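You operate a simulated robot arm through the tools that you are given. There is no shell and no other tool. Be economical: measure what you need, move in short steps, check, and stop when the job is done.

The job below is to be done with a simulated two-armed robot. You get a single attempt, and the scene is never put back.

## Task
Set the depth gauge to 6.0 mm on the grey block.
Fine: press the plunger onto the block, then the set button; slide the blue bridge back and put the block back where it stood.

The check looks at the end state, three seconds after you hand in, the way a careful person would. Anything else that was tipped, shoved, dropped, spilled or broken makes it a failure.

## Robot
Two 7-joint arms with fingered hands on one trunk, on a base that drives. Base frame: it is fixed to the floor where the robot stands at the start and does not move with it; the origin is under the middle of the robot, x ahead of it, y to its left, z up; the surface under the hand at the start is at about z = 0.812. Units: m, degrees, N and s.
The left shoulder is at the start at [0.045, 0.169, 1.146], the right one opposite. With the tool pointing down near the work surface each hand reaches from about 0.28 to 0.76 m from the robot's upright axis, wherever it stands, measured 20 degrees to its own side. Places, roughly: bed of the depth gauge [0.5, 0.1, 0.8]; black set button [0.4, 0, 0.8]; blue bridge [0.7, 0.1, 0.9]; depth gauge [0.5, 0.1, 0.8]; gauge plunger [0.7, 0.1, 0.9]. Payload 4 kg a hand.
The TCP of each hand is the grasp point between the finger pads, 0.026 m short of the fingertips. In the tool frame z runs along the fingers and y along their closing line. Largest opening 0.132 m; the body of the gripper starts 0.073 m behind the TCP. The gripper is a hand of 4 fingers: y runs from the thumb to the fingers, the wrist lies at [0, 0, -0.224] in the tool frame.
Orientation is told as [roll, pitch, yaw] about the base's x, y, z axes, in that order, counted from this pose: with the fingers straight down and closing along the base's y, the tool's x points along the base's -x, its y along +y and its z along -z.

## Interface
- The arms move only by the tool apply_moves. It takes "left_plan", "right_plan" or both (then of equal length, played together; a hand with none holds still); each is a list of rows, each a list of 6 numbers: the shift along the tool's x, y, z in units of 20 mm (1.0 is 20 mm), then the turn, a rotation vector about the tool's x, y, z in units of 4 degrees (1.0 is 4 degrees). In form: [[x, y, z, wx, wy, wz], ...]. A call has 1 to 12 rows; each row shifts and turns the commanded pose from where the row before left it, along the tool's axes as they then stand. A call with a number of a shift or a turn outside -1 to 1 is refused whole. A row lasts 0.2 s, in which the tool goes at most 0.05 m and 8.6 degrees; a call with a longer step from one row to the next is refused whole. Where a pose cannot be reached the arm comes as near as it can. A force on the tool above 70 N (or 10 N above the force at the start of the call, whichever is more), or a blocked arm, ends the call early, and 0.2 s more pass. In this call time passes only in rows, and 0.2 s behind the last. The reply holds the time, the measured pose of the TCP, the force on the tool along the base axes, the opening and the grip force, in the units named above and with some noise, with the torque about the TCP (base axes, N m) and any sound that the robot's microphone picked up.
- Cameras (640 x 400 px; columns grow to the right, rows downward): "scene" is now at [0.1284, 0.0313, 1.3236]; the picture's right is [0.36, -0.93, -0.00], its down [-0.50, -0.19, -0.85] and it looks along [0.79, 0.31, -0.53] (base axes); focal length 228 px, centre (320, 200). "left" rides on the left gripper at [-0.068, 0.002, -0.097] in its tool frame; the picture's right is [-0.03, -1.00, 0.00], its down [0.82, -0.02, -0.58] and it looks along [0.58, -0.01, 0.82] (tool axes); focal length 270 px, centre (320, 200). "right" rides on the right gripper at [0.068, 0.002, -0.097] in its tool frame; the picture's right is [-0.03, 1.00, 0.00], its down [-0.82, -0.02, -0.58] and it looks along [-0.58, -0.01, 0.82] (tool axes); focal length 270 px, centre (320, 200). There is no depth. A picture from a camera that has moved, and an enlarged one, comes with that camera's place and axes in the base frame and with its lens.
- camera(camera): a new picture of that camera. The clock stands still meanwhile.
- raise_lower(by): slides the trunk up (or, below 0, down) by that many m; the arms and the scene camera ride with it, the base frame stays. It gives what a move gives, with no picture.
- steer(legs): drives the robot by 1 to 6 legs, each [ahead, turn to the left] in m and degrees, along the robot's own axes; the way and the turn of a leg run together, so that a leg with both is an arc; at most 1.5 m and 180 degrees a leg. The arms and the cameras ride along, it lands a little off, and it stops where it bumps. It gives what a move gives.
- move_fingers(finger1, finger2, finger3, thumb_bend, hand): sets how far each is bent, from 0 (flat) to 1 (curled in); at 0.3 the hand is open as for a grip, at 0.7 the pads meet at the TCP. One left out holds its place. A second passes; each finger stops where it meets its share of the squeeze, and holds until it gets a number again. It is the only way to open and close the hand. It gives what a move gives, with no picture; readings hold the bend of each and the force on the fingers (four entries, about 0 where the hand has none), thumb and palm.
- pan_tilt(pan, tilt): turns the head with the scene camera to pan (to the left, within 86 degrees either way) and tilt (down, from -29 to 69), counted from straight ahead of the robot. It gives what a move gives.
- zoom(camera, box): a new picture of the part [left, top, right, bottom] of that camera's present view, enlarged. The clock stands still meanwhile.
- job_done(): hands the job in; it is judged then, once.

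Go step by step. Nothing tells you exact positions but the pictures and the camera data: compare them with the known pose of the tool, close in by small moves and look again before you grip or let go. The budget is 120 turns and 108 pictures, counting those below and the enlarged ones. Unless the task says otherwise, let go and move clear before handing in, and close with one line.

The tools are called after ">>>" by a JSON object that holds its "method" and its "body". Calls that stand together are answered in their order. apply_moves: Moves the arms, as the interface text tells. Its arguments: {"type":"object","properties":{"left_plan":{"type":"array","items":{"type":"array","items":{"type":"number"}}},"right_plan":{"type":"array","items":{"type":"array","items":{"type":"number"}}}},"required":[]} The other tools are called the same way: raise_lower (by) slides the trunk up or down; move_fingers (finger1, finger2, finger3, thumb_bend, hand) moves the fingers one by one; steer (legs) drives the base; pan_tilt (pan, tilt) turns the head that bears the scene camera; camera (camera) takes a picture; zoom (camera, box) takes an enlarged picture of a part of a camera's view; job_done () hands the job in.

At the start:

```text
t: 0.0
left_tcp_pos: [0.5066, 0.4454, 1.2172]
left_tool_rot: [0.0, 0.1, -0.3]
left_force: [-0.2, -0.3, 1.0]
left_torque: [0.02, 0.0, 0.03]
left_finger_gap: 0.1321
left_grasp_force: 0.1
left_shape: jaw
left_bend: [0.3, 0.3, 0.3, 0.3]
left_finger forces: [0.0, 0.0, 0.0, 0.1, 0.1, 0.0]
right_tcp_pos: [0.5427, -0.0397, 1.217]
right_tool_rot: [0.0, 0.0, -0.3]
right_force: [0.7, 0.1, -0.2]
right_torque: [-0.03, 0.01, -0.02]
right_finger_gap: 0.132
right_grasp_force: 0.1
right_shape: jaw
right_bend: [0.3, 0.3, 0.3, 0.3]
right_finger forces: [0.1, 0.0, 0.0, 0.0, 0.0, 0.0]
trunk travel left (down, up): [-0.375, 0.38]
robot x, y, heading: [-0.0003, -0.0038, -0.0]
head pan, tilt: [21.1, 32.1]
```

scene: 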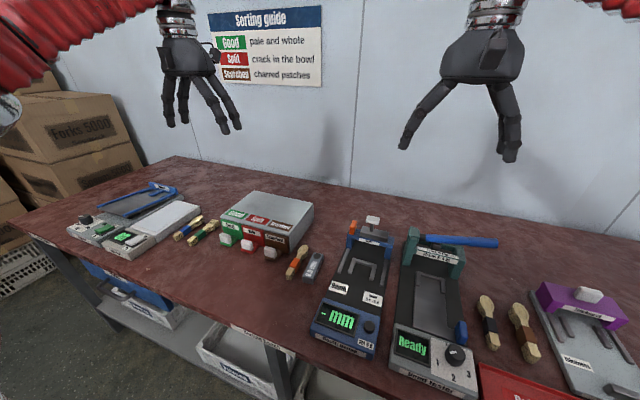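
right: 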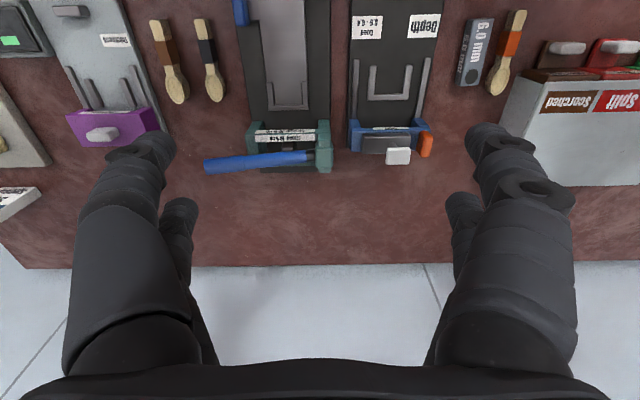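
left: 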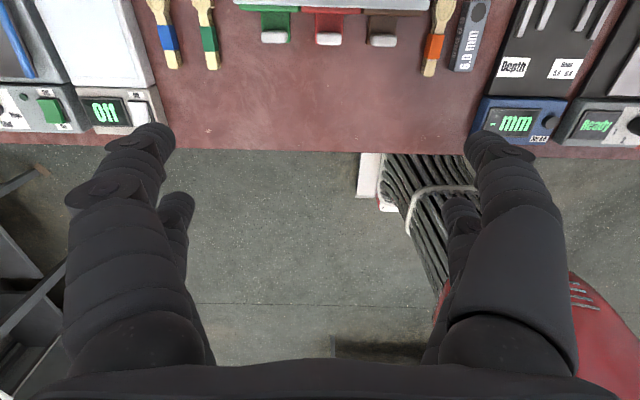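

I see the depth gauge (blue display "- mm"), with a grey block marked 6.0 mm to its left beside a spoon. I'll look closer first.

>>> {"method": "zoom", "body": {"camera": "scene", "box": [270, 200, 430, 370]}}

>>> {"method": "zoom", "body": {"camera": "right", "box": [320, 0, 560, 190]}}

```text
2.35 times, centred on (350, 285) of scene
camera zoom: at [0.1284, 0.0313, 1.3236], right [0.36, -0.93, 0.0], down [-0.5, -0.19, -0.85], along [0.79, 0.31, -0.53], focal length 535 px, centre (249, 0)
```

zoom: 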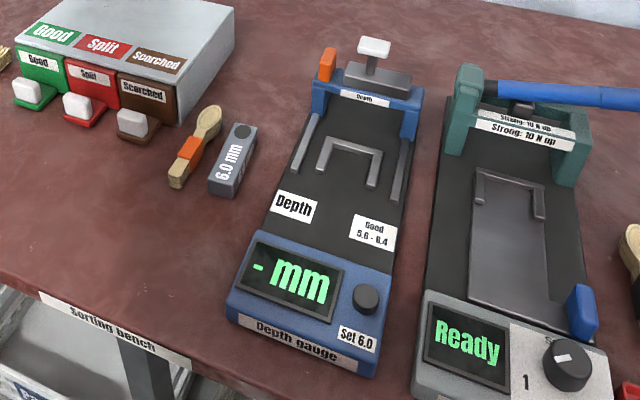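

```text
2.11 times, centred on (440, 95) of right
camera zoom: at [0.4728, -0.0387, 1.3143], right [0.03, 1.0, 0.0], down [0.82, -0.03, 0.58], along [0.58, -0.02, -0.82], focal length 569 px, centre (67, 421)
```

zoom: 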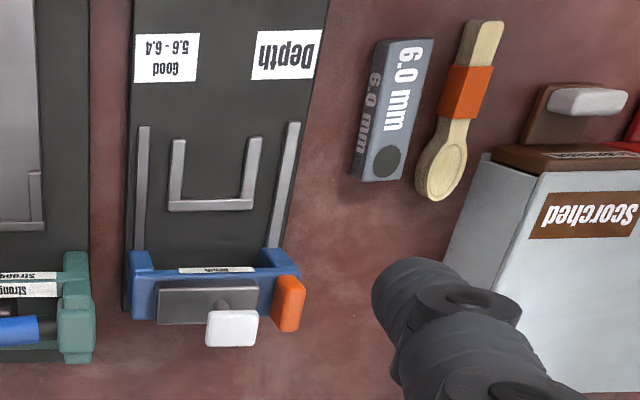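

The block is at about (0.535, 0.207), and the U-shaped stop on the gauge bed is at about (0.58, 0.075). I'll bring the left hand over the block for a closer view.

>>> {"method": "apply_moves", "body": {"left_plan": [[-0.12, -1, 0.6, 0, 0, 0], [-0.12, -1, 0.6, 0, 0, 0], [-0.12, -1, 0.6, 0, 0, 0], [-0.12, -1, 0.6, 0, 0, 0], [-0.12, -1, 0.6, 0, 0, 0], [-0.12, -1, 0.6, 0, 0, 0], [-0.12, -1, 0.6, 0, 0, 0], [-0.12, -1, 0.6, 0, 0, 0], [-0.12, -1, 0.6, 0, 0, 0], [-0.12, -1, 0.6, 0, 0, 0], [-0.12, -1, 0.6, 0, 0, 0], [-0.12, -1, 0.6, 0, 0, 0]]}}

>>> {"method": "camera", "body": {"camera": "left"}}

>>> {"method": "camera", "body": {"camera": "scene"}}

```text
t: 2.6
left_tcp_pos: [0.5322, 0.2053, 1.0737]
left_tool_rot: [0.0, 0.1, -0.3]
left_force: [-0.4, -1.4, 0.2]
left_torque: [0.02, 0.01, 0.03]
left_finger_gap: 0.1321
left_grasp_force: 0.0
left_shape: jaw
left_bend: [0.3, 0.3, 0.3, 0.3]
left_finger forces: [0.0, 0.1, 0.0, 0.1, 0.1, 0.0]
right_tcp_pos: [0.5425, -0.0408, 1.2188]
right_tool_rot: [-0.1, 0.1, -0.3]
right_force: [0.4, -0.2, 0.5]
right_torque: [0.02, 0.04, -0.01]
right_finger_gap: 0.1322
right_grasp_force: 0.1
right_shape: jaw
right_bend: [0.3, 0.3, 0.3, 0.3]
right_finger forces: [0.0, 0.0, 0.1, 0.1, 0.0, 0.0]
trunk travel left (down, up): [-0.375, 0.38]
robot x, y, heading: [-0.0018, -0.0009, 0.1]
head pan, tilt: [21.1, 32.1]
```

```text
102 pictures are left
camera left: at [0.6031, 0.2059, 1.1696], right [0.02, -1.0, 0.0], down [-0.82, -0.02, 0.58], along [-0.58, -0.01, -0.82], focal length 270 px, centre (320, 200)
```

left: 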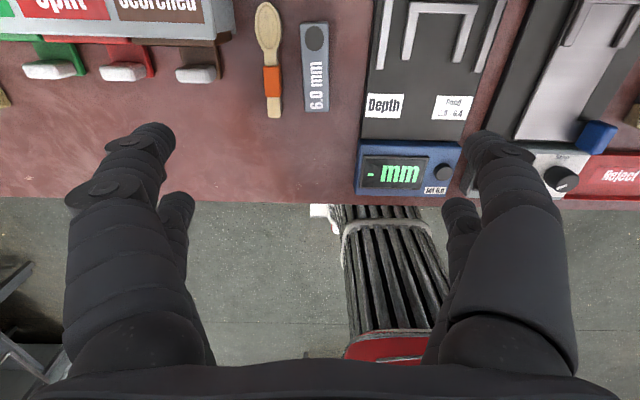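

```text
101 pictures are left
camera scene: at [0.1289, 0.031, 1.3235], right [0.36, -0.93, 0.0], down [-0.5, -0.19, -0.85], along [0.79, 0.31, -0.53], focal length 228 px, centre (320, 200)
```

scene: 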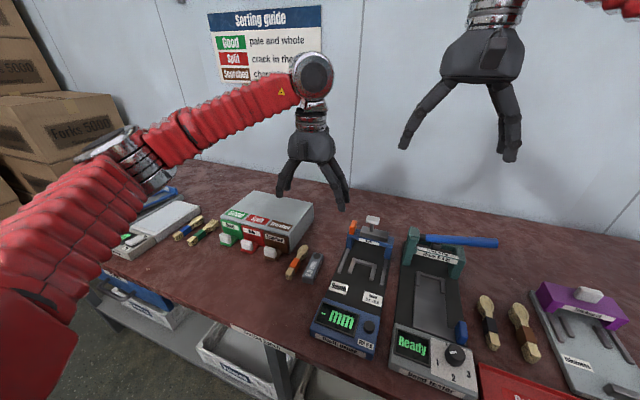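

>>> {"method": "zoom", "body": {"camera": "left", "box": [220, 0, 400, 130]}}

>>> {"method": "zoom", "body": {"camera": "scene", "box": [230, 60, 430, 300]}}

```text
3.08 times, centred on (310, 65) of left
camera zoom: at [0.6031, 0.2059, 1.1696], right [0.02, -1.0, 0.0], down [-0.82, -0.02, 0.58], along [-0.58, -0.01, -0.82], focal length 832 px, centre (351, 615)
```

zoom: 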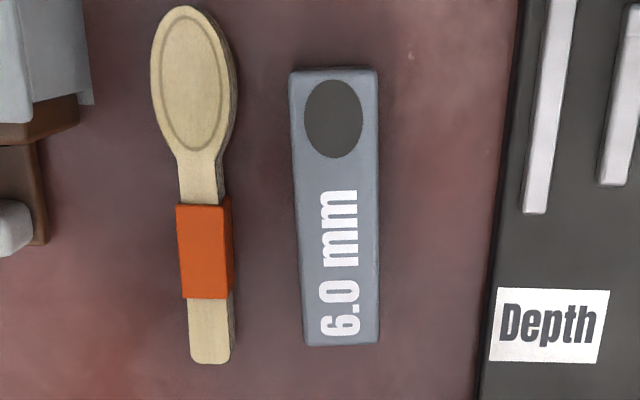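

```text
1.67 times, centred on (330, 180) of scene
camera zoom: at [0.1289, 0.031, 1.3235], right [0.36, -0.93, 0.0], down [-0.5, -0.19, -0.85], along [0.79, 0.31, -0.53], focal length 379 px, centre (303, 233)
```

zoom: 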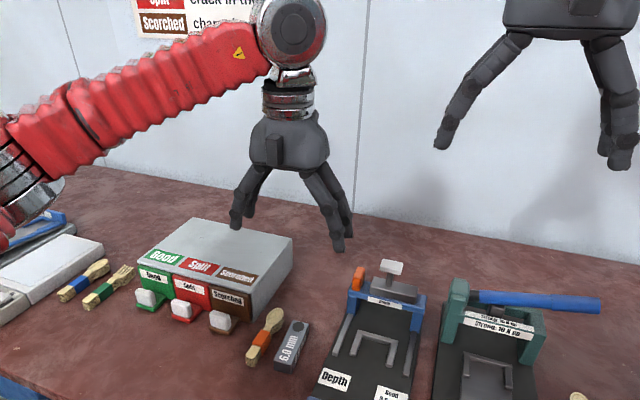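

Block: x 0.497–0.591, y≈0.210, yaw about +2.6°. The spoon is ~2 cm beside it, so I'll narrow the fingers before descending.

>>> {"method": "move_fingers", "body": {"hand": "left", "finger1": 0.55, "finger2": 0.55, "finger3": 0.55, "thumb_bend": 0.55}}

>>> {"method": "camera", "body": {"camera": "left"}}

>>> {"method": "zoom", "body": {"camera": "scene", "box": [240, 100, 400, 300]}}

>>> {"method": "zoom", "body": {"camera": "scene", "box": [310, 200, 410, 290]}}

```text
t: 3.6
left_tcp_pos: [0.534, 0.2055, 1.0737]
left_tool_rot: [0.0, 0.1, -0.3]
left_force: [0.4, 0.2, 0.3]
left_torque: [0.01, 0.05, -0.04]
left_finger_gap: 0.0496
left_grasp_force: 0.1
left_shape: fingers
left_bend: [0.55, 0.55, 0.55, 0.55]
left_finger forces: [0.0, 0.0, 0.0, 0.0, 0.0, 0.1]
right_tcp_pos: [0.5412, -0.0401, 1.2185]
right_tool_rot: [0.0, 0.0, -0.3]
right_force: [-0.2, 0.4, 0.0]
right_torque: [-0.01, 0.01, -0.02]
right_finger_gap: 0.1319
right_grasp_force: 0.0
right_shape: jaw
right_bend: [0.3, 0.3, 0.3, 0.3]
right_finger forces: [0.0, 0.1, 0.0, 0.0, 0.0, 0.0]
trunk travel left (down, up): [-0.375, 0.38]
robot x, y, heading: [-0.0004, -0.0059, 0.2]
head pan, tilt: [21.1, 32.1]
```

```text
98 pictures are left
camera left: at [0.6029, 0.2066, 1.1698], right [0.02, -1.0, 0.0], down [-0.82, -0.02, 0.58], along [-0.58, -0.01, -0.82], focal length 270 px, centre (320, 200)
```

left: 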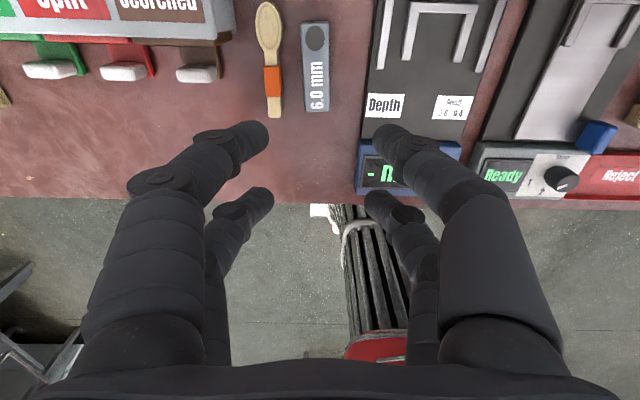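

```text
2.00 times, centred on (320, 200) of scene
camera zoom: at [0.1285, 0.0313, 1.3236], right [0.36, -0.93, 0.0], down [-0.5, -0.19, -0.85], along [0.79, 0.31, -0.53], focal length 455 px, centre (320, 200)
```

zoom: 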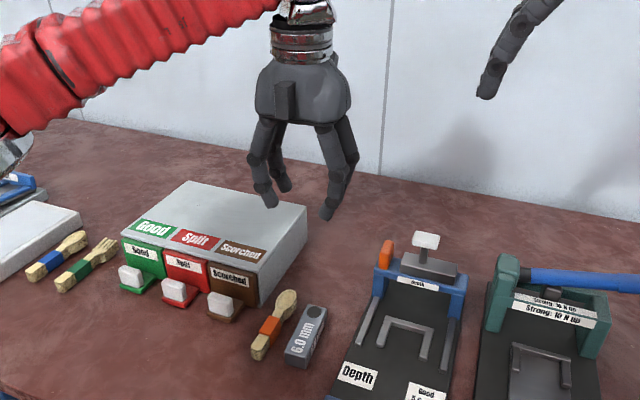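

```text
4.44 times, centred on (360, 245) of scene
camera zoom: at [0.1285, 0.0313, 1.3236], right [0.36, -0.93, 0.0], down [-0.5, -0.19, -0.85], along [0.79, 0.31, -0.53], focal length 1011 px, centre (142, 0)
```

zoom: 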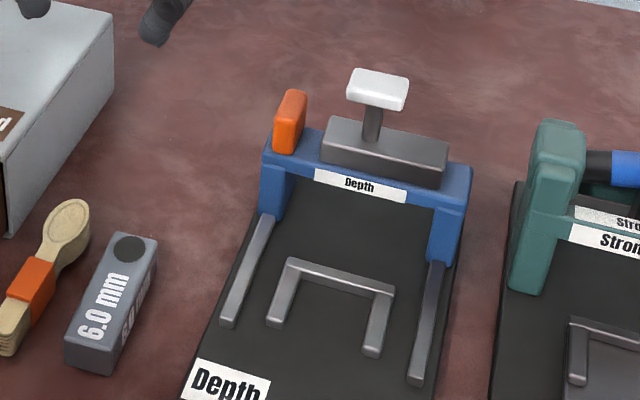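

Fingertips are in two pairs about 4 cm apart in x. I'll narrow a bit more, yaw 3° and go down to just above the block.

>>> {"method": "move_fingers", "body": {"hand": "left", "finger1": 0.575, "finger2": 0.575, "finger3": 0.575, "thumb_bend": 0.56}}

>>> {"method": "apply_moves", "body": {"left_plan": [[0.1, 0.02, 0.9, 0, 0, -0.25], [0.1, 0.02, 0.9, 0, 0, -0.25], [0.1, 0.02, 0.9, 0, 0, -0.25], [0.1, 0.02, 0.9, 0, 0, 0], [0.1, 0.02, 0.9, 0, 0, 0], [0.1, 0.02, 0.9, 0, 0, 0], [0.1, 0.02, 0.9, 0, 0, 0], [0.1, 0.02, 0.9, 0, 0, 0]]}}

>>> {"method": "camera", "body": {"camera": "left"}}

>>> {"method": "zoom", "body": {"camera": "scene", "box": [240, 170, 400, 300]}}

```text
t: 4.6
left_tcp_pos: [0.5329, 0.2062, 1.0736]
left_tool_rot: [-0.1, 0.2, -0.3]
left_force: [-0.4, -0.1, -0.2]
left_torque: [0.01, 0.0, 0.02]
left_finger_gap: 0.0446
left_grasp_force: 0.1
left_shape: fingers
left_bend: [0.57, 0.57, 0.57, 0.56]
left_finger forces: [0.0, 0.0, 0.1, 0.0, 0.0, 0.0]
right_tcp_pos: [0.5418, -0.0404, 1.2183]
right_tool_rot: [0.0, 0.0, -0.4]
right_force: [-0.4, 0.1, 0.1]
right_torque: [0.02, 0.02, 0.01]
right_finger_gap: 0.1317
right_grasp_force: 0.1
right_shape: jaw
right_bend: [0.3, 0.3, 0.3, 0.3]
right_finger forces: [0.1, 0.0, 0.1, 0.0, 0.1, 0.0]
trunk travel left (down, up): [-0.375, 0.38]
robot x, y, heading: [0.0012, -0.0014, -0.1]
head pan, tilt: [21.1, 32.1]
```

```text
t: 6.4
left_tcp_pos: [0.5175, 0.2085, 0.9301]
left_tool_rot: [0.0, 0.1, 2.7]
left_force: [-0.2, -0.1, -0.8]
left_torque: [0.0, -0.02, 0.0]
left_finger_gap: 0.0447
left_grasp_force: 0.1
left_shape: fingers
left_bend: [0.57, 0.57, 0.57, 0.56]
left_finger forces: [0.0, 0.0, 0.1, 0.1, 0.1, 0.1]
right_tcp_pos: [0.5429, -0.0403, 1.2178]
right_tool_rot: [0.0, 0.0, -0.3]
right_force: [0.6, -0.1, -0.6]
right_torque: [0.02, 0.0, 0.01]
right_finger_gap: 0.1319
right_grasp_force: 0.1
right_shape: jaw
right_bend: [0.3, 0.3, 0.3, 0.3]
right_finger forces: [0.0, 0.1, 0.0, 0.1, 0.0, 0.0]
trunk travel left (down, up): [-0.375, 0.38]
robot x, y, heading: [0.0008, -0.0039, 0.0]
head pan, tilt: [21.1, 32.1]
```

```text
95 pictures are left
camera left: at [0.5872, 0.2133, 1.0258], right [0.07, -1.0, 0.0], down [-0.81, -0.06, 0.58], along [-0.58, -0.04, -0.82], focal length 270 px, centre (320, 200)
```

left: 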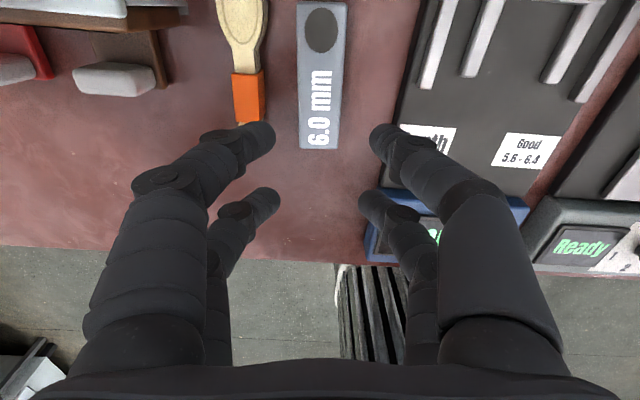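

```text
3.08 times, centred on (320, 235) of scene
camera zoom: at [0.1286, 0.0314, 1.3236], right [0.36, -0.93, 0.0], down [-0.5, -0.19, -0.85], along [0.79, 0.31, -0.53], focal length 700 px, centre (320, 92)
```

zoom: 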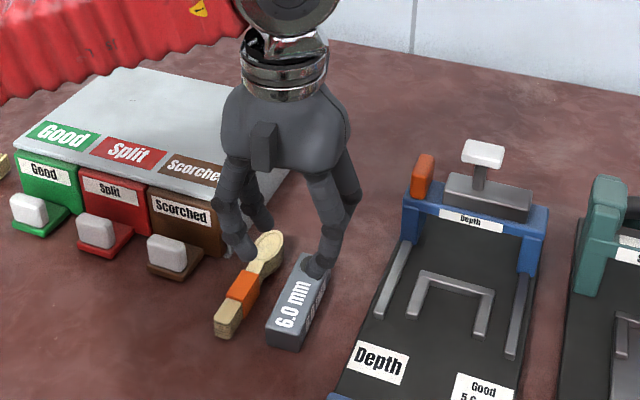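

Aligned with the block (its yaw is ~3°). Descending so the fingertips end about 1 cm above the table, straddling the block.

>>> {"method": "apply_moves", "body": {"left_plan": [[0, -0.03, 0.8, 0, 0, 0], [0, -0.03, 0.8, 0, 0, 0], [0, 0, 0.8, 0, 0, 0], [0, 0, 0.8, 0, 0, 0], [0, 0, 0.7, 0, 0, 0]]}}

>>> {"method": "camera", "body": {"camera": "left"}}

>>> {"method": "zoom", "body": {"camera": "scene", "box": [240, 200, 380, 310]}}

```text
t: 7.6
left_tcp_pos: [0.5183, 0.2067, 0.851]
left_tool_rot: [0.0, 0.0, 2.8]
left_force: [0.1, 1.0, -0.5]
left_torque: [0.01, -0.01, 0.0]
left_finger_gap: 0.0445
left_grasp_force: 0.1
left_shape: fingers
left_bend: [0.57, 0.57, 0.57, 0.56]
left_finger forces: [0.0, 0.0, 0.0, 0.0, 0.0, 0.0]
right_tcp_pos: [0.5427, -0.0419, 1.218]
right_tool_rot: [0.0, 0.0, -0.3]
right_force: [-0.3, 0.2, -0.5]
right_torque: [0.02, 0.01, 0.0]
right_finger_gap: 0.132
right_grasp_force: 0.0
right_shape: jaw
right_bend: [0.3, 0.3, 0.3, 0.3]
right_finger forces: [0.0, 0.0, 0.1, 0.1, 0.0, 0.1]
trunk travel left (down, up): [-0.375, 0.38]
robot x, y, heading: [0.0005, 0.0, 0.1]
head pan, tilt: [21.1, 32.1]
```

```text
93 pictures are left
camera left: at [0.5873, 0.212, 0.9476], right [0.07, -1.0, 0.0], down [-0.81, -0.06, 0.58], along [-0.58, -0.04, -0.82], focal length 270 px, centre (320, 200)
```

left: 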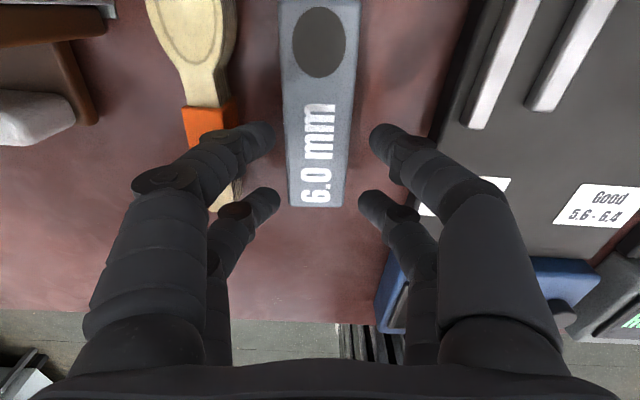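

```text
3.64 times, centred on (310, 255) of scene
camera zoom: at [0.1286, 0.0314, 1.3236], right [0.36, -0.93, 0.0], down [-0.5, -0.19, -0.85], along [0.79, 0.31, -0.53], focal length 827 px, centre (356, 0)
```

zoom: 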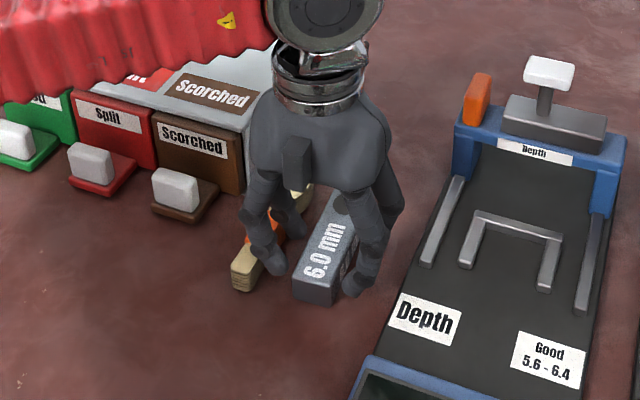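

>>> {"method": "apply_moves", "body": {"left_plan": [[-0.15, 0, 0.15, 0, 0, 0], [-0.15, 0, 0.2, 0, 0, 0]]}}

>>> {"method": "move_fingers", "body": {"hand": "left", "finger1": 0.7, "finger2": 0.7, "finger3": 0.7, "thumb_bend": 0.7}}

>>> {"method": "camera", "body": {"camera": "left"}}

```text
t: 8.2
left_tcp_pos: [0.5235, 0.2076, 0.8446]
left_tool_rot: [-0.1, 0.1, 2.8]
left_force: [0.1, 0.8, 0.3]
left_torque: [-0.01, 0.0, 0.02]
left_finger_gap: 0.0445
left_grasp_force: 0.0
left_shape: fingers
left_bend: [0.57, 0.57, 0.57, 0.56]
left_finger forces: [0.1, 0.0, 0.1, 0.0, 0.0, 0.0]
right_tcp_pos: [0.5421, -0.0419, 1.2171]
right_tool_rot: [-0.1, 0.0, -0.3]
right_force: [0.9, 0.3, 0.3]
right_torque: [-0.03, 0.02, 0.03]
right_finger_gap: 0.1321
right_grasp_force: 0.1
right_shape: jaw
right_bend: [0.3, 0.3, 0.3, 0.3]
right_finger forces: [0.0, 0.0, 0.0, 0.1, 0.1, 0.1]
trunk travel left (down, up): [-0.375, 0.38]
robot x, y, heading: [0.0026, -0.0016, -0.0]
head pan, tilt: [21.1, 32.1]
```

```text
t: 9.2
left_tcp_pos: [0.5222, 0.2089, 0.844]
left_tool_rot: [0.0, 0.1, 2.7]
left_force: [-0.6, -0.9, 0.1]
left_torque: [0.03, 0.04, -0.04]
left_finger_gap: 0.0277
left_grasp_force: 14.9
left_shape: fingers
left_bend: [0.61, 0.61, 0.62, 0.65]
left_finger forces: [7.6, 7.0, 5.9, 0.0, 8.7, 0.1]
right_tcp_pos: [0.5422, -0.0404, 1.2172]
right_tool_rot: [0.1, 0.0, -0.3]
right_force: [0.1, 0.2, 1.1]
right_torque: [0.0, 0.03, 0.0]
right_finger_gap: 0.1317
right_grasp_force: 0.0
right_shape: jaw
right_bend: [0.3, 0.3, 0.3, 0.3]
right_finger forces: [0.0, 0.1, 0.1, 0.1, 0.0, 0.0]
trunk travel left (down, up): [-0.375, 0.38]
robot x, y, heading: [-0.0018, -0.0048, 0.0]
head pan, tilt: [21.1, 32.1]
```

```text
91 pictures are left
camera left: at [0.5932, 0.2119, 0.9408], right [0.07, -1.0, 0.0], down [-0.81, -0.06, 0.58], along [-0.58, -0.04, -0.82], focal length 270 px, centre (320, 200)
```

left: 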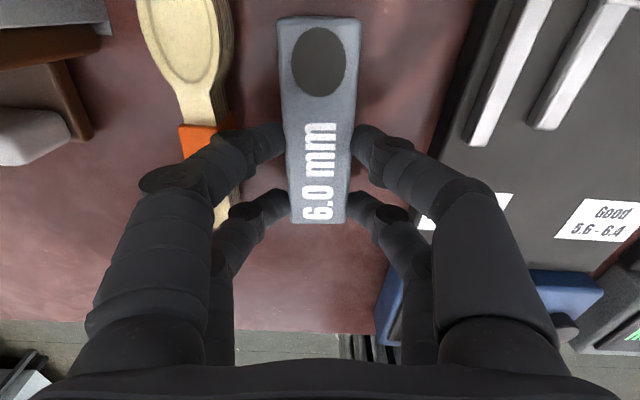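

Gripped (remember return pose: TCP 0.5225, 0.2083, 0.844, yaw 2.8). Lifting straight up.

>>> {"method": "apply_moves", "body": {"left_plan": [[0, 0, -0.5, 0, 0, 0], [0, 0, -1, 0, 0, 0], [0, 0, -1, 0, 0, 0], [0, 0, -1, 0, 0, 0], [0, 0, -1, 0, 0, 0]]}}

>>> {"method": "camera", "body": {"camera": "left"}}

>>> {"method": "zoom", "body": {"camera": "scene", "box": [250, 180, 430, 370]}}

```text
t: 10.4
left_tcp_pos: [0.5228, 0.2069, 0.9355]
left_tool_rot: [-0.1, 0.0, 2.7]
left_force: [0.2, 0.2, -1.7]
left_torque: [0.0, 0.05, -0.01]
left_finger_gap: 0.0279
left_grasp_force: 14.9
left_shape: fingers
left_bend: [0.61, 0.61, 0.62, 0.65]
left_finger forces: [7.5, 7.0, 6.0, 0.0, 8.6, 0.0]
right_tcp_pos: [0.541, -0.0401, 1.2184]
right_tool_rot: [0.0, 0.0, -0.3]
right_force: [0.0, 0.4, -0.2]
right_torque: [-0.02, 0.01, 0.02]
right_finger_gap: 0.1319
right_grasp_force: 0.0
right_shape: jaw
right_bend: [0.3, 0.3, 0.3, 0.3]
right_finger forces: [0.1, 0.0, 0.0, 0.1, 0.0, 0.0]
trunk travel left (down, up): [-0.375, 0.38]
robot x, y, heading: [-0.0005, 0.0008, -0.1]
head pan, tilt: [21.1, 32.1]
```

```text
90 pictures are left
camera left: at [0.5931, 0.2116, 1.0318], right [0.07, -1.0, 0.0], down [-0.81, -0.06, 0.58], along [-0.58, -0.04, -0.82], focal length 270 px, centre (320, 200)
```

left: 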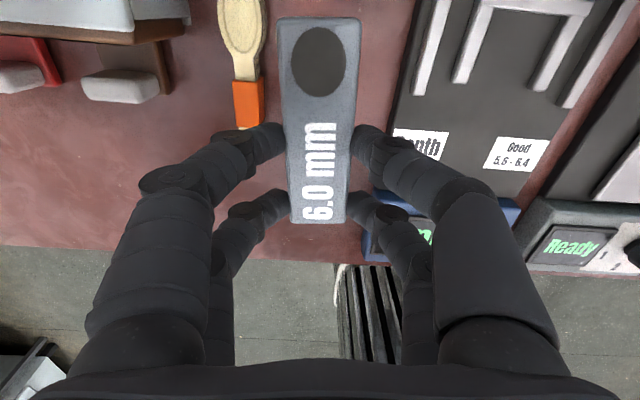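

```text
2.11 times, centred on (340, 275) of scene
camera zoom: at [0.1284, 0.0312, 1.3236], right [0.36, -0.93, 0.0], down [-0.5, -0.19, -0.85], along [0.79, 0.31, -0.53], focal length 479 px, centre (278, 42)
```

zoom: 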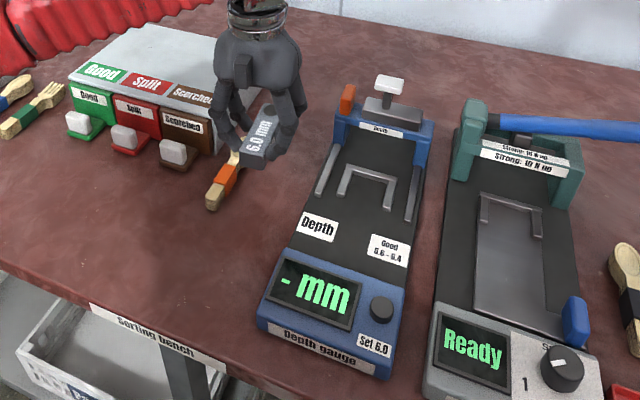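

Lifted cleanly. Moving over to the U-stop (about x 0.557–0.598, y≈0.086), squaring yaw to 0.

>>> {"method": "apply_moves", "body": {"left_plan": [[0, -0.85, 0, 0, 0, 0.1], [0, -0.85, 0, 0, 0, 0.1], [0, -0.85, 0, 0, 0, 0.1], [0, -0.85, 0, 0, 0, 0.1], [0, -0.85, 0, 0, 0, 0.1], [0, -0.85, 0, 0, 0, 0.1], [0, -0.85, 0, 0, 0, 0.1]]}}

>>> {"method": "camera", "body": {"camera": "left"}}

>>> {"method": "zoom", "body": {"camera": "scene", "box": [270, 180, 430, 290]}}

```text
t: 12.0
left_tcp_pos: [0.5268, 0.0883, 0.9343]
left_tool_rot: [0.0, 0.0, -0.1]
left_force: [0.4, 0.5, -1.8]
left_torque: [-0.01, 0.03, 0.0]
left_finger_gap: 0.0278
left_grasp_force: 14.6
left_shape: fingers
left_bend: [0.61, 0.61, 0.62, 0.65]
left_finger forces: [7.4, 7.2, 6.0, 0.1, 8.5, 0.0]
right_tcp_pos: [0.5412, -0.0416, 1.2181]
right_tool_rot: [0.0, 0.0, -0.3]
right_force: [0.1, -0.7, -0.2]
right_torque: [0.0, 0.0, 0.01]
right_finger_gap: 0.1319
right_grasp_force: 0.1
right_shape: jaw
right_bend: [0.3, 0.3, 0.3, 0.3]
right_finger forces: [0.1, 0.1, 0.0, 0.0, 0.0, 0.0]
trunk travel left (down, up): [-0.375, 0.38]
robot x, y, heading: [0.0018, 0.0034, -0.1]
head pan, tilt: [21.1, 32.1]
```

```text
88 pictures are left
camera left: at [0.5969, 0.0892, 1.0311], right [0.02, -1.0, 0.0], down [-0.82, -0.02, 0.58], along [-0.58, -0.01, -0.82], focal length 270 px, centre (320, 200)
```

left: 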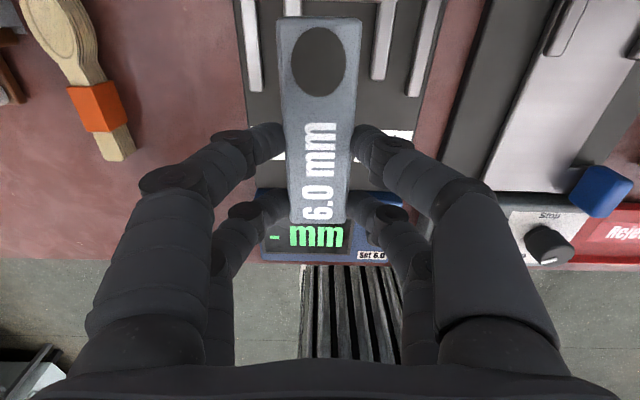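

```text
3.64 times, centred on (350, 235) of scene
camera zoom: at [0.1288, 0.0309, 1.3236], right [0.36, -0.93, 0.0], down [-0.5, -0.19, -0.85], along [0.79, 0.31, -0.53], focal length 827 px, centre (211, 73)
```

zoom: 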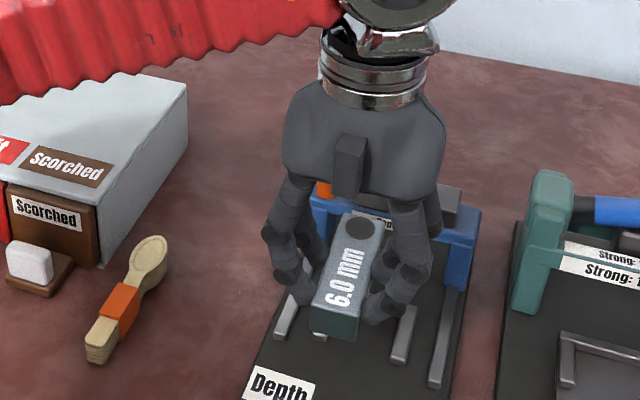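

Rails are centred on y≈0.078, so I shift 1 cm to the right and come down part-way.

>>> {"method": "apply_moves", "body": {"left_plan": [[0.1, -0.5, 0, 0, 0, 0.2], [0, 0, 0.9, 0, 0, 0], [0, 0, 0.9, 0, 0, 0], [0, 0, 0.7, 0, 0, 0]]}}

>>> {"method": "camera", "body": {"camera": "left"}}

>>> {"method": "zoom", "body": {"camera": "scene", "box": [300, 200, 420, 290]}}

```text
t: 13.0
left_tcp_pos: [0.5254, 0.079, 0.8837]
left_tool_rot: [0.0, 0.1, -0.8]
left_force: [-0.6, 0.0, -2.6]
left_torque: [-0.02, 0.02, 0.04]
left_finger_gap: 0.0279
left_grasp_force: 15.4
left_shape: fingers
left_bend: [0.61, 0.61, 0.62, 0.65]
left_finger forces: [7.5, 7.1, 6.0, 0.1, 8.6, 0.0]
right_tcp_pos: [0.5421, -0.04, 1.2173]
right_tool_rot: [0.1, 0.1, -0.2]
right_force: [-0.5, 0.6, -0.9]
right_torque: [0.02, -0.02, -0.02]
right_finger_gap: 0.1318
right_grasp_force: 0.1
right_shape: jaw
right_bend: [0.3, 0.3, 0.3, 0.3]
right_finger forces: [0.0, 0.0, 0.0, 0.0, 0.1, 0.0]
trunk travel left (down, up): [-0.375, 0.38]
robot x, y, heading: [-0.0028, -0.0029, 0.2]
head pan, tilt: [21.1, 32.1]
```

```text
86 pictures are left
camera left: at [0.5954, 0.0793, 0.9812], right [0.01, -1.0, 0.0], down [-0.82, -0.01, 0.58], along [-0.58, -0.01, -0.82], focal length 270 px, centre (320, 200)
```

left: 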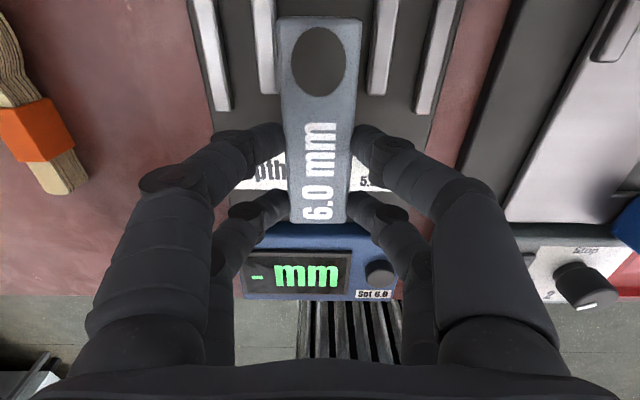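

```text
4.44 times, centred on (360, 245) of scene
camera zoom: at [0.1289, 0.0313, 1.3235], right [0.36, -0.93, 0.0], down [-0.5, -0.19, -0.85], along [0.79, 0.31, -0.53], focal length 1011 px, centre (142, 0)
```

zoom: 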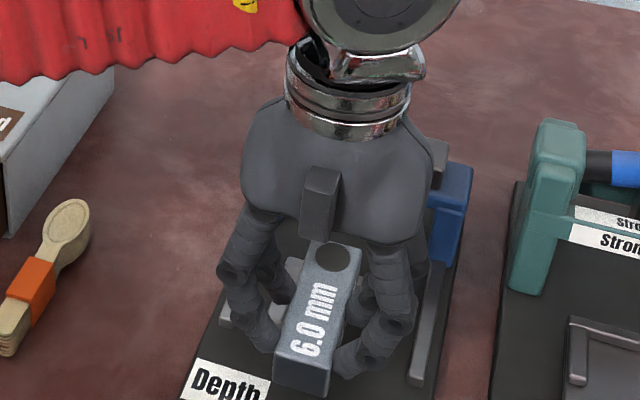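

Well centred between the U legs. Descending gently until the block touches the bed.

>>> {"method": "apply_moves", "body": {"left_plan": [[0, 0, 0.25, 0, 0, 0], [0, 0, 0.25, 0, 0, 0], [0, 0, 0.25, 0, 0, 0], [0, 0, 0.2, 0, 0, 0]]}}

>>> {"method": "camera", "body": {"camera": "left"}}

```text
t: 14.0
left_tcp_pos: [0.5239, 0.0793, 0.8663]
left_tool_rot: [0.0, 0.1, -0.9]
left_force: [-0.1, 0.5, -1.4]
left_torque: [0.01, 0.02, 0.0]
left_finger_gap: 0.0281
left_grasp_force: 15.0
left_shape: fingers
left_bend: [0.61, 0.61, 0.62, 0.65]
left_finger forces: [7.5, 7.1, 6.1, 0.0, 8.6, 0.0]
right_tcp_pos: [0.5425, -0.0399, 1.2185]
right_tool_rot: [0.0, 0.0, -0.3]
right_force: [-0.3, -0.4, -0.4]
right_torque: [0.05, -0.01, 0.0]
right_finger_gap: 0.1319
right_grasp_force: 0.2
right_shape: jaw
right_bend: [0.3, 0.3, 0.3, 0.3]
right_finger forces: [0.0, 0.0, 0.0, 0.1, 0.0, 0.0]
trunk travel left (down, up): [-0.375, 0.38]
robot x, y, heading: [0.0004, -0.0015, 0.1]
head pan, tilt: [21.1, 32.1]
```

```text
84 pictures are left
camera left: at [0.5946, 0.0789, 0.9624], right [0.01, -1.0, 0.0], down [-0.82, -0.01, 0.58], along [-0.58, -0.01, -0.82], focal length 270 px, centre (320, 200)
```

left: 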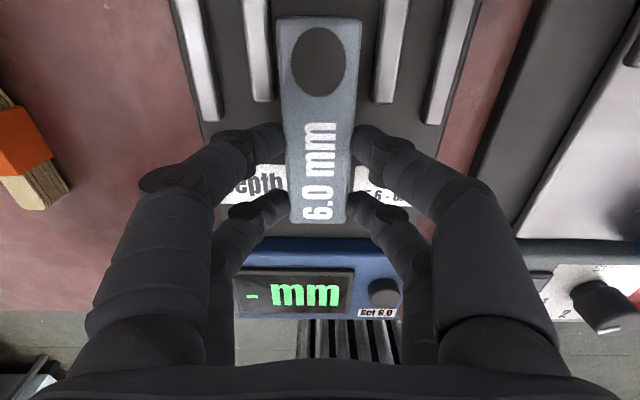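

>>> {"method": "apply_moves", "body": {"left_plan": [[0, 0, 0.12, 0, 0, 0], [0, 0, 0.12, 0, 0, 0], [0, 0, 0.12, 0, 0, 0], [0, 0, 0.12, 0, 0, 0]]}}

```text
t: 15.0
left_tcp_pos: [0.5249, 0.0789, 0.8585]
left_tool_rot: [-0.1, -0.2, -0.9]
left_force: [-0.2, 0.8, 13.6]
left_torque: [0.1, -0.05, -0.02]
left_finger_gap: 0.0274
left_grasp_force: 16.4
left_shape: fingers
left_bend: [0.61, 0.62, 0.63, 0.66]
left_finger forces: [8.5, 8.4, 6.7, 0.0, 9.7, 0.0]
right_tcp_pos: [0.5415, -0.0406, 1.2184]
right_tool_rot: [-0.1, 0.1, -0.2]
right_force: [0.5, 0.0, 0.3]
right_torque: [-0.03, 0.03, 0.0]
right_finger_gap: 0.1319
right_grasp_force: 0.1
right_shape: jaw
right_bend: [0.3, 0.3, 0.3, 0.3]
right_finger forces: [0.1, 0.0, 0.1, 0.0, 0.0, 0.0]
trunk travel left (down, up): [-0.375, 0.38]
robot x, y, heading: [0.0034, 0.0005, -0.1]
head pan, tilt: [21.1, 32.1]
```

Contact with the bed (z≈0.828). I'll relax slightly and check it's seated inside the U.

>>> {"method": "apply_moves", "body": {"left_plan": [[0, 0, -0.06, 0, 0, 0]]}}

>>> {"method": "camera", "body": {"camera": "left"}}

>>> {"method": "camera", "body": {"camera": "right"}}

```text
t: 15.4
left_tcp_pos: [0.5238, 0.0781, 0.8592]
left_tool_rot: [0.0, -0.2, -0.9]
left_force: [2.4, -1.7, 14.7]
left_torque: [0.04, -0.08, 0.01]
left_finger_gap: 0.0276
left_grasp_force: 17.1
left_shape: fingers
left_bend: [0.62, 0.62, 0.63, 0.66]
left_finger forces: [8.4, 8.1, 7.2, 0.0, 10.4, 0.0]
right_tcp_pos: [0.5415, -0.0394, 1.218]
right_tool_rot: [0.0, 0.0, -0.4]
right_force: [0.2, 0.2, 0.2]
right_torque: [0.01, -0.02, 0.03]
right_finger_gap: 0.1319
right_grasp_force: 0.1
right_shape: jaw
right_bend: [0.3, 0.3, 0.3, 0.3]
right_finger forces: [0.1, 0.1, 0.0, 0.1, 0.1, 0.0]
trunk travel left (down, up): [-0.375, 0.38]
robot x, y, heading: [0.0005, 0.0024, 0.3]
head pan, tilt: [21.1, 32.1]
```

```text
83 pictures are left
camera left: at [0.5942, 0.0783, 0.9552], right [0.01, -1.0, 0.0], down [-0.82, -0.01, 0.58], along [-0.58, -0.01, -0.82], focal length 270 px, centre (320, 200)
```

left: 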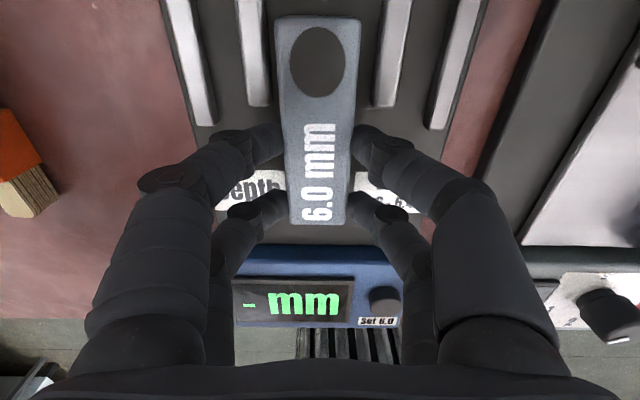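

```text
82 pictures are left
camera right: at [0.472, -0.039, 1.3152], right [0.03, 1.0, 0.0], down [0.82, -0.03, 0.58], along [0.58, -0.02, -0.82], focal length 270 px, centre (320, 200)
```

right: 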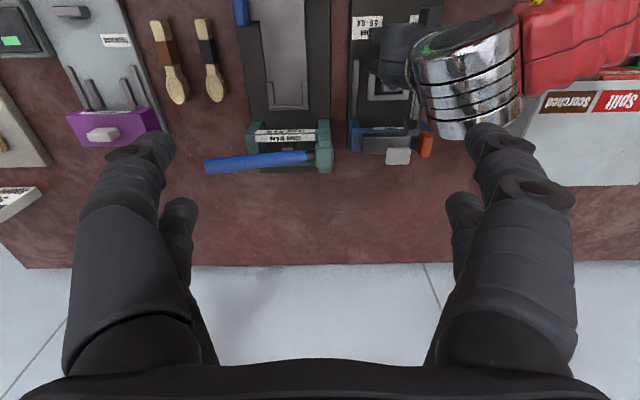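

>>> {"method": "apply_moves", "body": {"left_plan": [[0, 0, -0.08, 0, 0, 0]]}}

```text
t: 15.8
left_tcp_pos: [0.5236, 0.0785, 0.8583]
left_tool_rot: [0.0, 0.1, -0.9]
left_force: [2.5, -2.4, 8.2]
left_torque: [-0.07, -0.09, -0.03]
left_finger_gap: 0.0277
left_grasp_force: 17.3
left_shape: fingers
left_bend: [0.62, 0.62, 0.63, 0.66]
left_finger forces: [7.8, 7.5, 7.3, 0.0, 10.8, 0.1]
right_tcp_pos: [0.5424, -0.0411, 1.218]
right_tool_rot: [0.0, 0.0, -0.3]
right_force: [-0.7, -0.2, 0.2]
right_torque: [-0.02, -0.04, -0.02]
right_finger_gap: 0.1318
right_grasp_force: 0.1
right_shape: jaw
right_bend: [0.3, 0.3, 0.3, 0.3]
right_finger forces: [0.1, 0.0, 0.1, 0.0, 0.0, 0.1]
trunk travel left (down, up): [-0.375, 0.38]
robot x, y, heading: [0.0012, -0.0008, 0.0]
head pan, tilt: [21.1, 32.1]
```

>>> {"method": "apply_moves", "body": {"left_plan": [[0, 0, -0.06, 0, 0, 0]]}}

>>> {"method": "move_fingers", "body": {"hand": "left", "finger1": 0.58, "finger2": 0.58, "finger3": 0.58, "thumb_bend": 0.61}}

>>> {"method": "camera", "body": {"camera": "left"}}

```text
t: 16.2
left_tcp_pos: [0.5244, 0.0784, 0.8595]
left_tool_rot: [0.1, 0.3, -0.8]
left_force: [0.9, -0.7, 1.7]
left_torque: [0.0, -0.03, -0.08]
left_finger_gap: 0.0278
left_grasp_force: 15.7
left_shape: fingers
left_bend: [0.62, 0.62, 0.63, 0.66]
left_finger forces: [8.0, 7.4, 6.5, 0.1, 10.0, 0.1]
right_tcp_pos: [0.5429, -0.0405, 1.2176]
right_tool_rot: [0.1, 0.0, -0.3]
right_force: [-0.6, 0.4, 0.8]
right_torque: [-0.05, -0.02, 0.01]
right_finger_gap: 0.1319
right_grasp_force: 0.0
right_shape: jaw
right_bend: [0.3, 0.3, 0.3, 0.3]
right_finger forces: [0.1, 0.1, 0.0, 0.0, 0.0, 0.0]
trunk travel left (down, up): [-0.375, 0.38]
robot x, y, heading: [-0.0037, -0.0027, -0.2]
head pan, tilt: [21.1, 32.1]
```

```text
t: 17.2
left_tcp_pos: [0.5232, 0.0785, 0.8599]
left_tool_rot: [0.0, 0.0, -0.9]
left_force: [0.0, 0.3, -0.5]
left_torque: [0.01, 0.02, 0.01]
left_finger_gap: 0.0355
left_grasp_force: 0.1
left_shape: fingers
left_bend: [0.57, 0.57, 0.57, 0.61]
left_finger forces: [0.1, 0.0, 0.1, 0.0, 0.1, 0.0]
right_tcp_pos: [0.5425, -0.0409, 1.2177]
right_tool_rot: [0.0, 0.0, -0.3]
right_force: [-0.1, -0.9, 0.6]
right_torque: [-0.02, 0.0, 0.02]
right_finger_gap: 0.132
right_grasp_force: 0.1
right_shape: jaw
right_bend: [0.3, 0.3, 0.3, 0.3]
right_finger forces: [0.0, 0.1, 0.1, 0.1, 0.1, 0.1]
trunk travel left (down, up): [-0.375, 0.38]
robot x, y, heading: [0.0021, -0.0057, -0.2]
head pan, tilt: [21.1, 32.1]
```

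```text
81 pictures are left
camera left: at [0.5948, 0.0788, 0.9569], right [0.01, -1.0, 0.0], down [-0.82, -0.01, 0.58], along [-0.58, -0.01, -0.82], focal length 270 px, centre (320, 200)
```

left: 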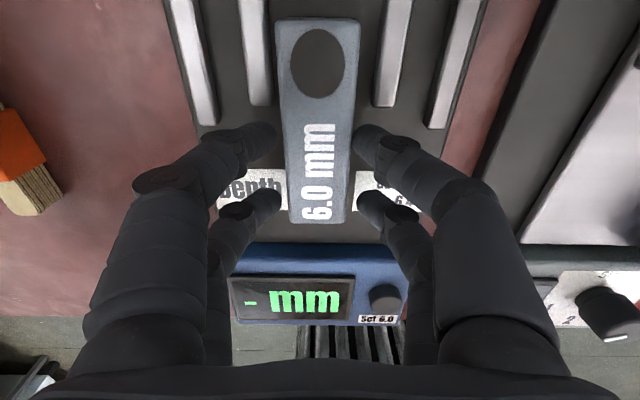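

>>> {"method": "apply_moves", "body": {"left_plan": [[0, 0, -0.4, 0, 0, 0], [0, 0, -0.8, 0, 0, 0], [0, 0, -1, 0, 0, 0], [0, 0, -1, 0, 0, 0], [0, 0, -1, 0, 0, 0], [0, 0, -1, 0, 0, 0], [0, 0, -1, 0, 0, 0], [0, 0.5, -0.5, 0, 0, 0]]}}

>>> {"method": "camera", "body": {"camera": "left"}}

>>> {"method": "zoom", "body": {"camera": "right", "box": [320, 0, 480, 180]}}

>>> {"method": "zoom", "body": {"camera": "scene", "box": [300, 200, 420, 290]}}

```text
t: 19.0
left_tcp_pos: [0.5249, 0.0898, 0.9947]
left_tool_rot: [0.0, 0.1, -0.9]
left_force: [0.2, -0.3, -0.8]
left_torque: [0.04, -0.01, 0.0]
left_finger_gap: 0.0354
left_grasp_force: 0.0
left_shape: fingers
left_bend: [0.57, 0.57, 0.57, 0.61]
left_finger forces: [0.1, 0.0, 0.0, 0.1, 0.0, 0.0]
right_tcp_pos: [0.5424, -0.04, 1.2172]
right_tool_rot: [0.0, 0.0, -0.3]
right_force: [0.2, -0.2, -0.6]
right_torque: [0.0, -0.01, -0.03]
right_finger_gap: 0.1318
right_grasp_force: 0.0
right_shape: jaw
right_bend: [0.3, 0.3, 0.3, 0.3]
right_finger forces: [0.0, 0.1, 0.0, 0.1, 0.0, 0.1]
trunk travel left (down, up): [-0.375, 0.38]
robot x, y, heading: [-0.001, 0.0035, -0.2]
head pan, tilt: [21.1, 32.1]
```

```text
80 pictures are left
camera left: at [0.5942, 0.0886, 1.0909], right [0.01, -1.0, 0.0], down [-0.82, -0.01, 0.58], along [-0.58, -0.01, -0.82], focal length 270 px, centre (320, 200)
```

left: 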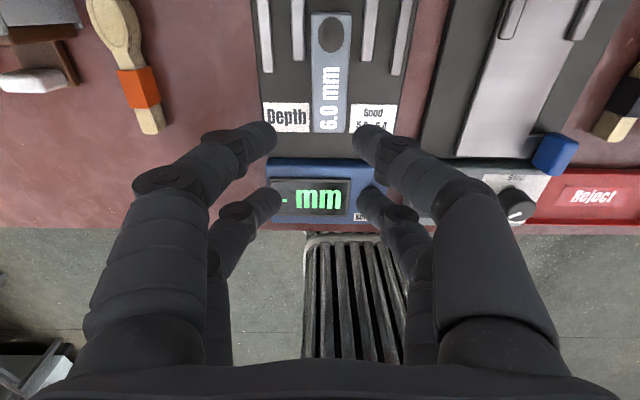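

```text
2.22 times, centred on (400, 90) of right
camera zoom: at [0.4727, -0.0384, 1.3148], right [0.03, 1.0, 0.0], down [0.82, -0.02, 0.58], along [0.58, -0.02, -0.82], focal length 601 px, centre (142, 444)
```

zoom: 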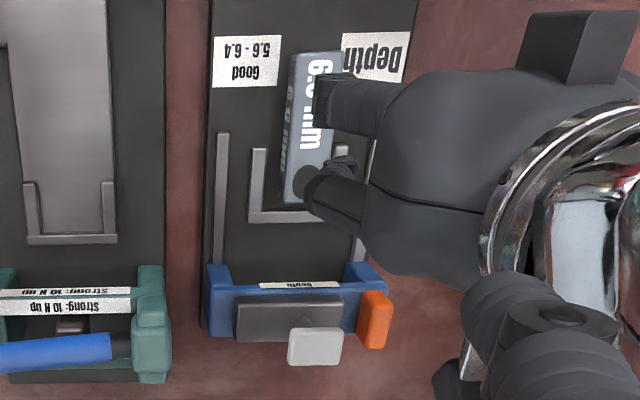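

```text
4.44 times, centred on (360, 245) of scene
camera zoom: at [0.1284, 0.0316, 1.3236], right [0.36, -0.93, 0.0], down [-0.5, -0.19, -0.85], along [0.79, 0.31, -0.53], focal length 1011 px, centre (142, 0)
```

zoom: 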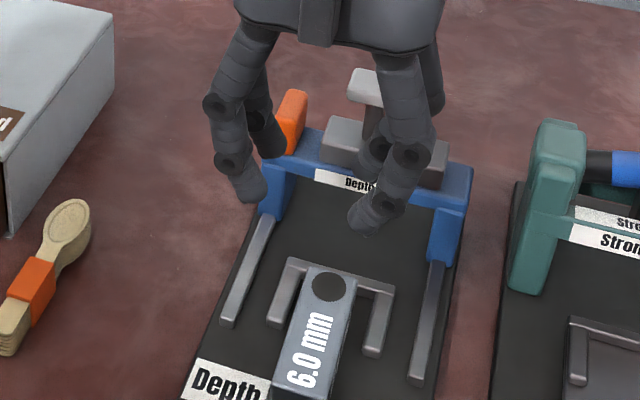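

Block sits in the U. Next, bring the left hand high over to behind the bridge (x≈0.73) with fingers nearly closed, to look at it from behind.

>>> {"method": "move_fingers", "body": {"hand": "left", "finger1": 0.66, "finger2": 0.66, "finger3": 0.66, "thumb_bend": 0.66}}

>>> {"method": "apply_moves", "body": {"left_plan": [[0, 0, -1, 0, 0, 0], [-0.5, 0, -0.5, 0, 0, 0], [-1, 0, 0, 0, 0, 0.2], [-1, -0.05, 0, 0, 0, 0], [-1, -0.05, 0, 0, 0, 0], [-1, -0.05, 0, 0, 0, 0], [-1, -0.05, 0, 0, 0, 0], [-1, -0.05, 0, 0, 0, 0], [-1, -0.05, 0, 0, 0, 0], [-1, -0.05, 0, 0, 0, 0], [-1, -0.05, 0, 0, 0, 0], [-1, -0.05, 0, 0, 0, 0]]}}

>>> {"method": "camera", "body": {"camera": "left"}}

>>> {"method": "zoom", "body": {"camera": "scene", "box": [270, 150, 430, 280]}}

```text
t: 20.0
left_tcp_pos: [0.5236, 0.087, 0.9947]
left_tool_rot: [0.0, 0.2, -0.9]
left_force: [0.1, -0.1, 0.2]
left_torque: [0.02, 0.03, -0.02]
left_finger_gap: 0.014
left_grasp_force: 0.1
left_shape: fingers
left_bend: [0.66, 0.66, 0.66, 0.66]
left_finger forces: [0.1, 0.0, 0.0, 0.0, 0.0, 0.1]
right_tcp_pos: [0.5414, -0.0402, 1.2173]
right_tool_rot: [-0.1, 0.0, -0.3]
right_force: [-0.5, 0.0, 0.3]
right_torque: [-0.01, 0.0, -0.04]
right_finger_gap: 0.1318
right_grasp_force: 0.0
right_shape: jaw
right_bend: [0.3, 0.3, 0.3, 0.3]
right_finger forces: [0.1, 0.0, 0.0, 0.0, 0.0, 0.1]
trunk travel left (down, up): [-0.375, 0.38]
robot x, y, heading: [0.0024, -0.0019, 0.2]
head pan, tilt: [21.1, 32.1]
```

```text
t: 22.6
left_tcp_pos: [0.7019, 0.0832, 1.0225]
left_tool_rot: [0.1, 0.0, -1.8]
left_force: [-0.7, 0.1, -0.7]
left_torque: [0.0, -0.02, 0.02]
left_finger_gap: 0.014
left_grasp_force: 0.0
left_shape: fingers
left_bend: [0.66, 0.66, 0.66, 0.66]
left_finger forces: [0.1, 0.0, 0.0, 0.0, 0.0, 0.0]
left hand out of reach, approached as far as the arm can: row 11, 12
right_tcp_pos: [0.5428, -0.0405, 1.2186]
right_tool_rot: [0.1, 0.0, -0.2]
right_force: [-0.1, -0.4, 0.7]
right_torque: [0.0, -0.01, -0.02]
right_finger_gap: 0.1323
right_grasp_force: 0.1
right_shape: jaw
right_bend: [0.3, 0.3, 0.3, 0.3]
right_finger forces: [0.0, 0.0, 0.0, 0.0, 0.1, 0.0]
trunk travel left (down, up): [-0.375, 0.38]
robot x, y, heading: [0.0012, 0.0004, 0.0]
head pan, tilt: [21.1, 32.1]
```

```text
77 pictures are left
camera left: at [0.7716, 0.0815, 1.119], right [-0.01, -1.0, 0.0], down [-0.82, 0.0, 0.58], along [-0.58, 0.0, -0.82], focal length 270 px, centre (320, 200)
```

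left: 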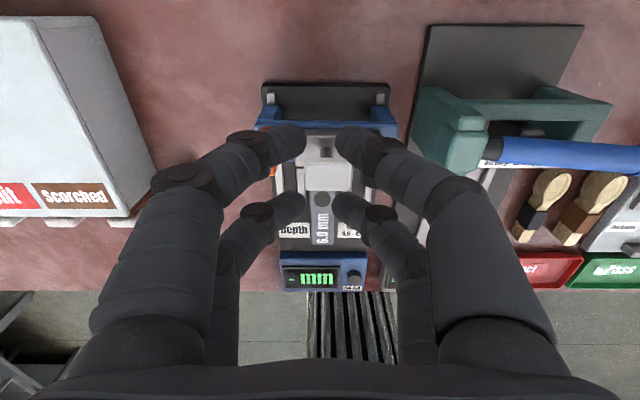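

```text
3.08 times, centred on (350, 215) of scene
camera zoom: at [0.1287, 0.0308, 1.3236], right [0.36, -0.93, 0.0], down [-0.5, -0.19, -0.85], along [0.79, 0.31, -0.53], focal length 700 px, centre (228, 154)
```

zoom: 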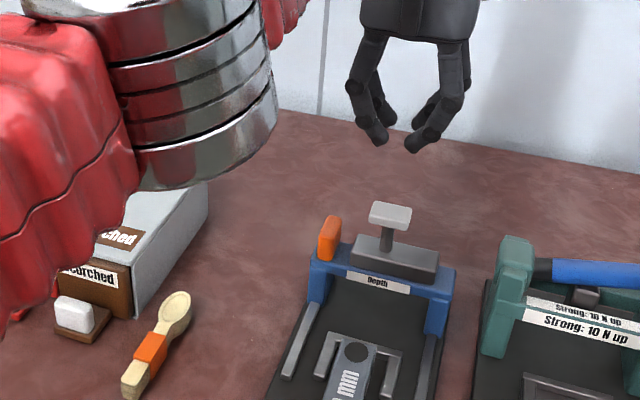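

The rear of the bridge is at x≈0.689, and the arm tops out around x≈0.71. I'll instead turn the hand 90° and straddle the crossbar front-to-back, so it can push both ways.

>>> {"method": "apply_moves", "body": {"left_plan": [[1, 0, -0.3, 0, 0, 0], [1, 0, 0, 0, 0, -1], [0, 0, 0, 0, 0, -1], [0, 0, 0, 0, 0, -1], [0, 0, 0, 0, 0, -1], [0, 0, 0, 0, 0, -1], [0, 0, 0, 0, 0, -1], [0, 0, 0, 0, 0, -1], [0, 0, 0, 0, 0, -1], [0, 0, 0, 0, 0, -1], [0, 0, 0, 0, 0, -1], [0, 0, 0, 0, 0, -1]]}}

```text
t: 25.2
left_tcp_pos: [0.661, 0.0848, 1.0275]
left_tool_rot: [0.1, 0.0, 42.4]
left_force: [0.5, -0.1, -1.0]
left_torque: [0.02, -0.01, -0.02]
left_finger_gap: 0.0133
left_grasp_force: 0.1
left_shape: fingers
left_bend: [0.66, 0.66, 0.66, 0.66]
left_finger forces: [0.0, 0.0, 0.1, 0.1, 0.0, 0.0]
right_tcp_pos: [0.5417, -0.0401, 1.2184]
right_tool_rot: [0.0, 0.1, -0.3]
right_force: [-0.9, 0.3, -0.2]
right_torque: [-0.01, -0.01, 0.03]
right_finger_gap: 0.1318
right_grasp_force: 0.2
right_shape: jaw
right_bend: [0.3, 0.3, 0.3, 0.3]
right_finger forces: [0.0, 0.1, 0.0, 0.0, 0.0, 0.0]
trunk travel left (down, up): [-0.375, 0.38]
robot x, y, heading: [0.0016, -0.0004, -0.1]
head pan, tilt: [21.1, 32.1]
```

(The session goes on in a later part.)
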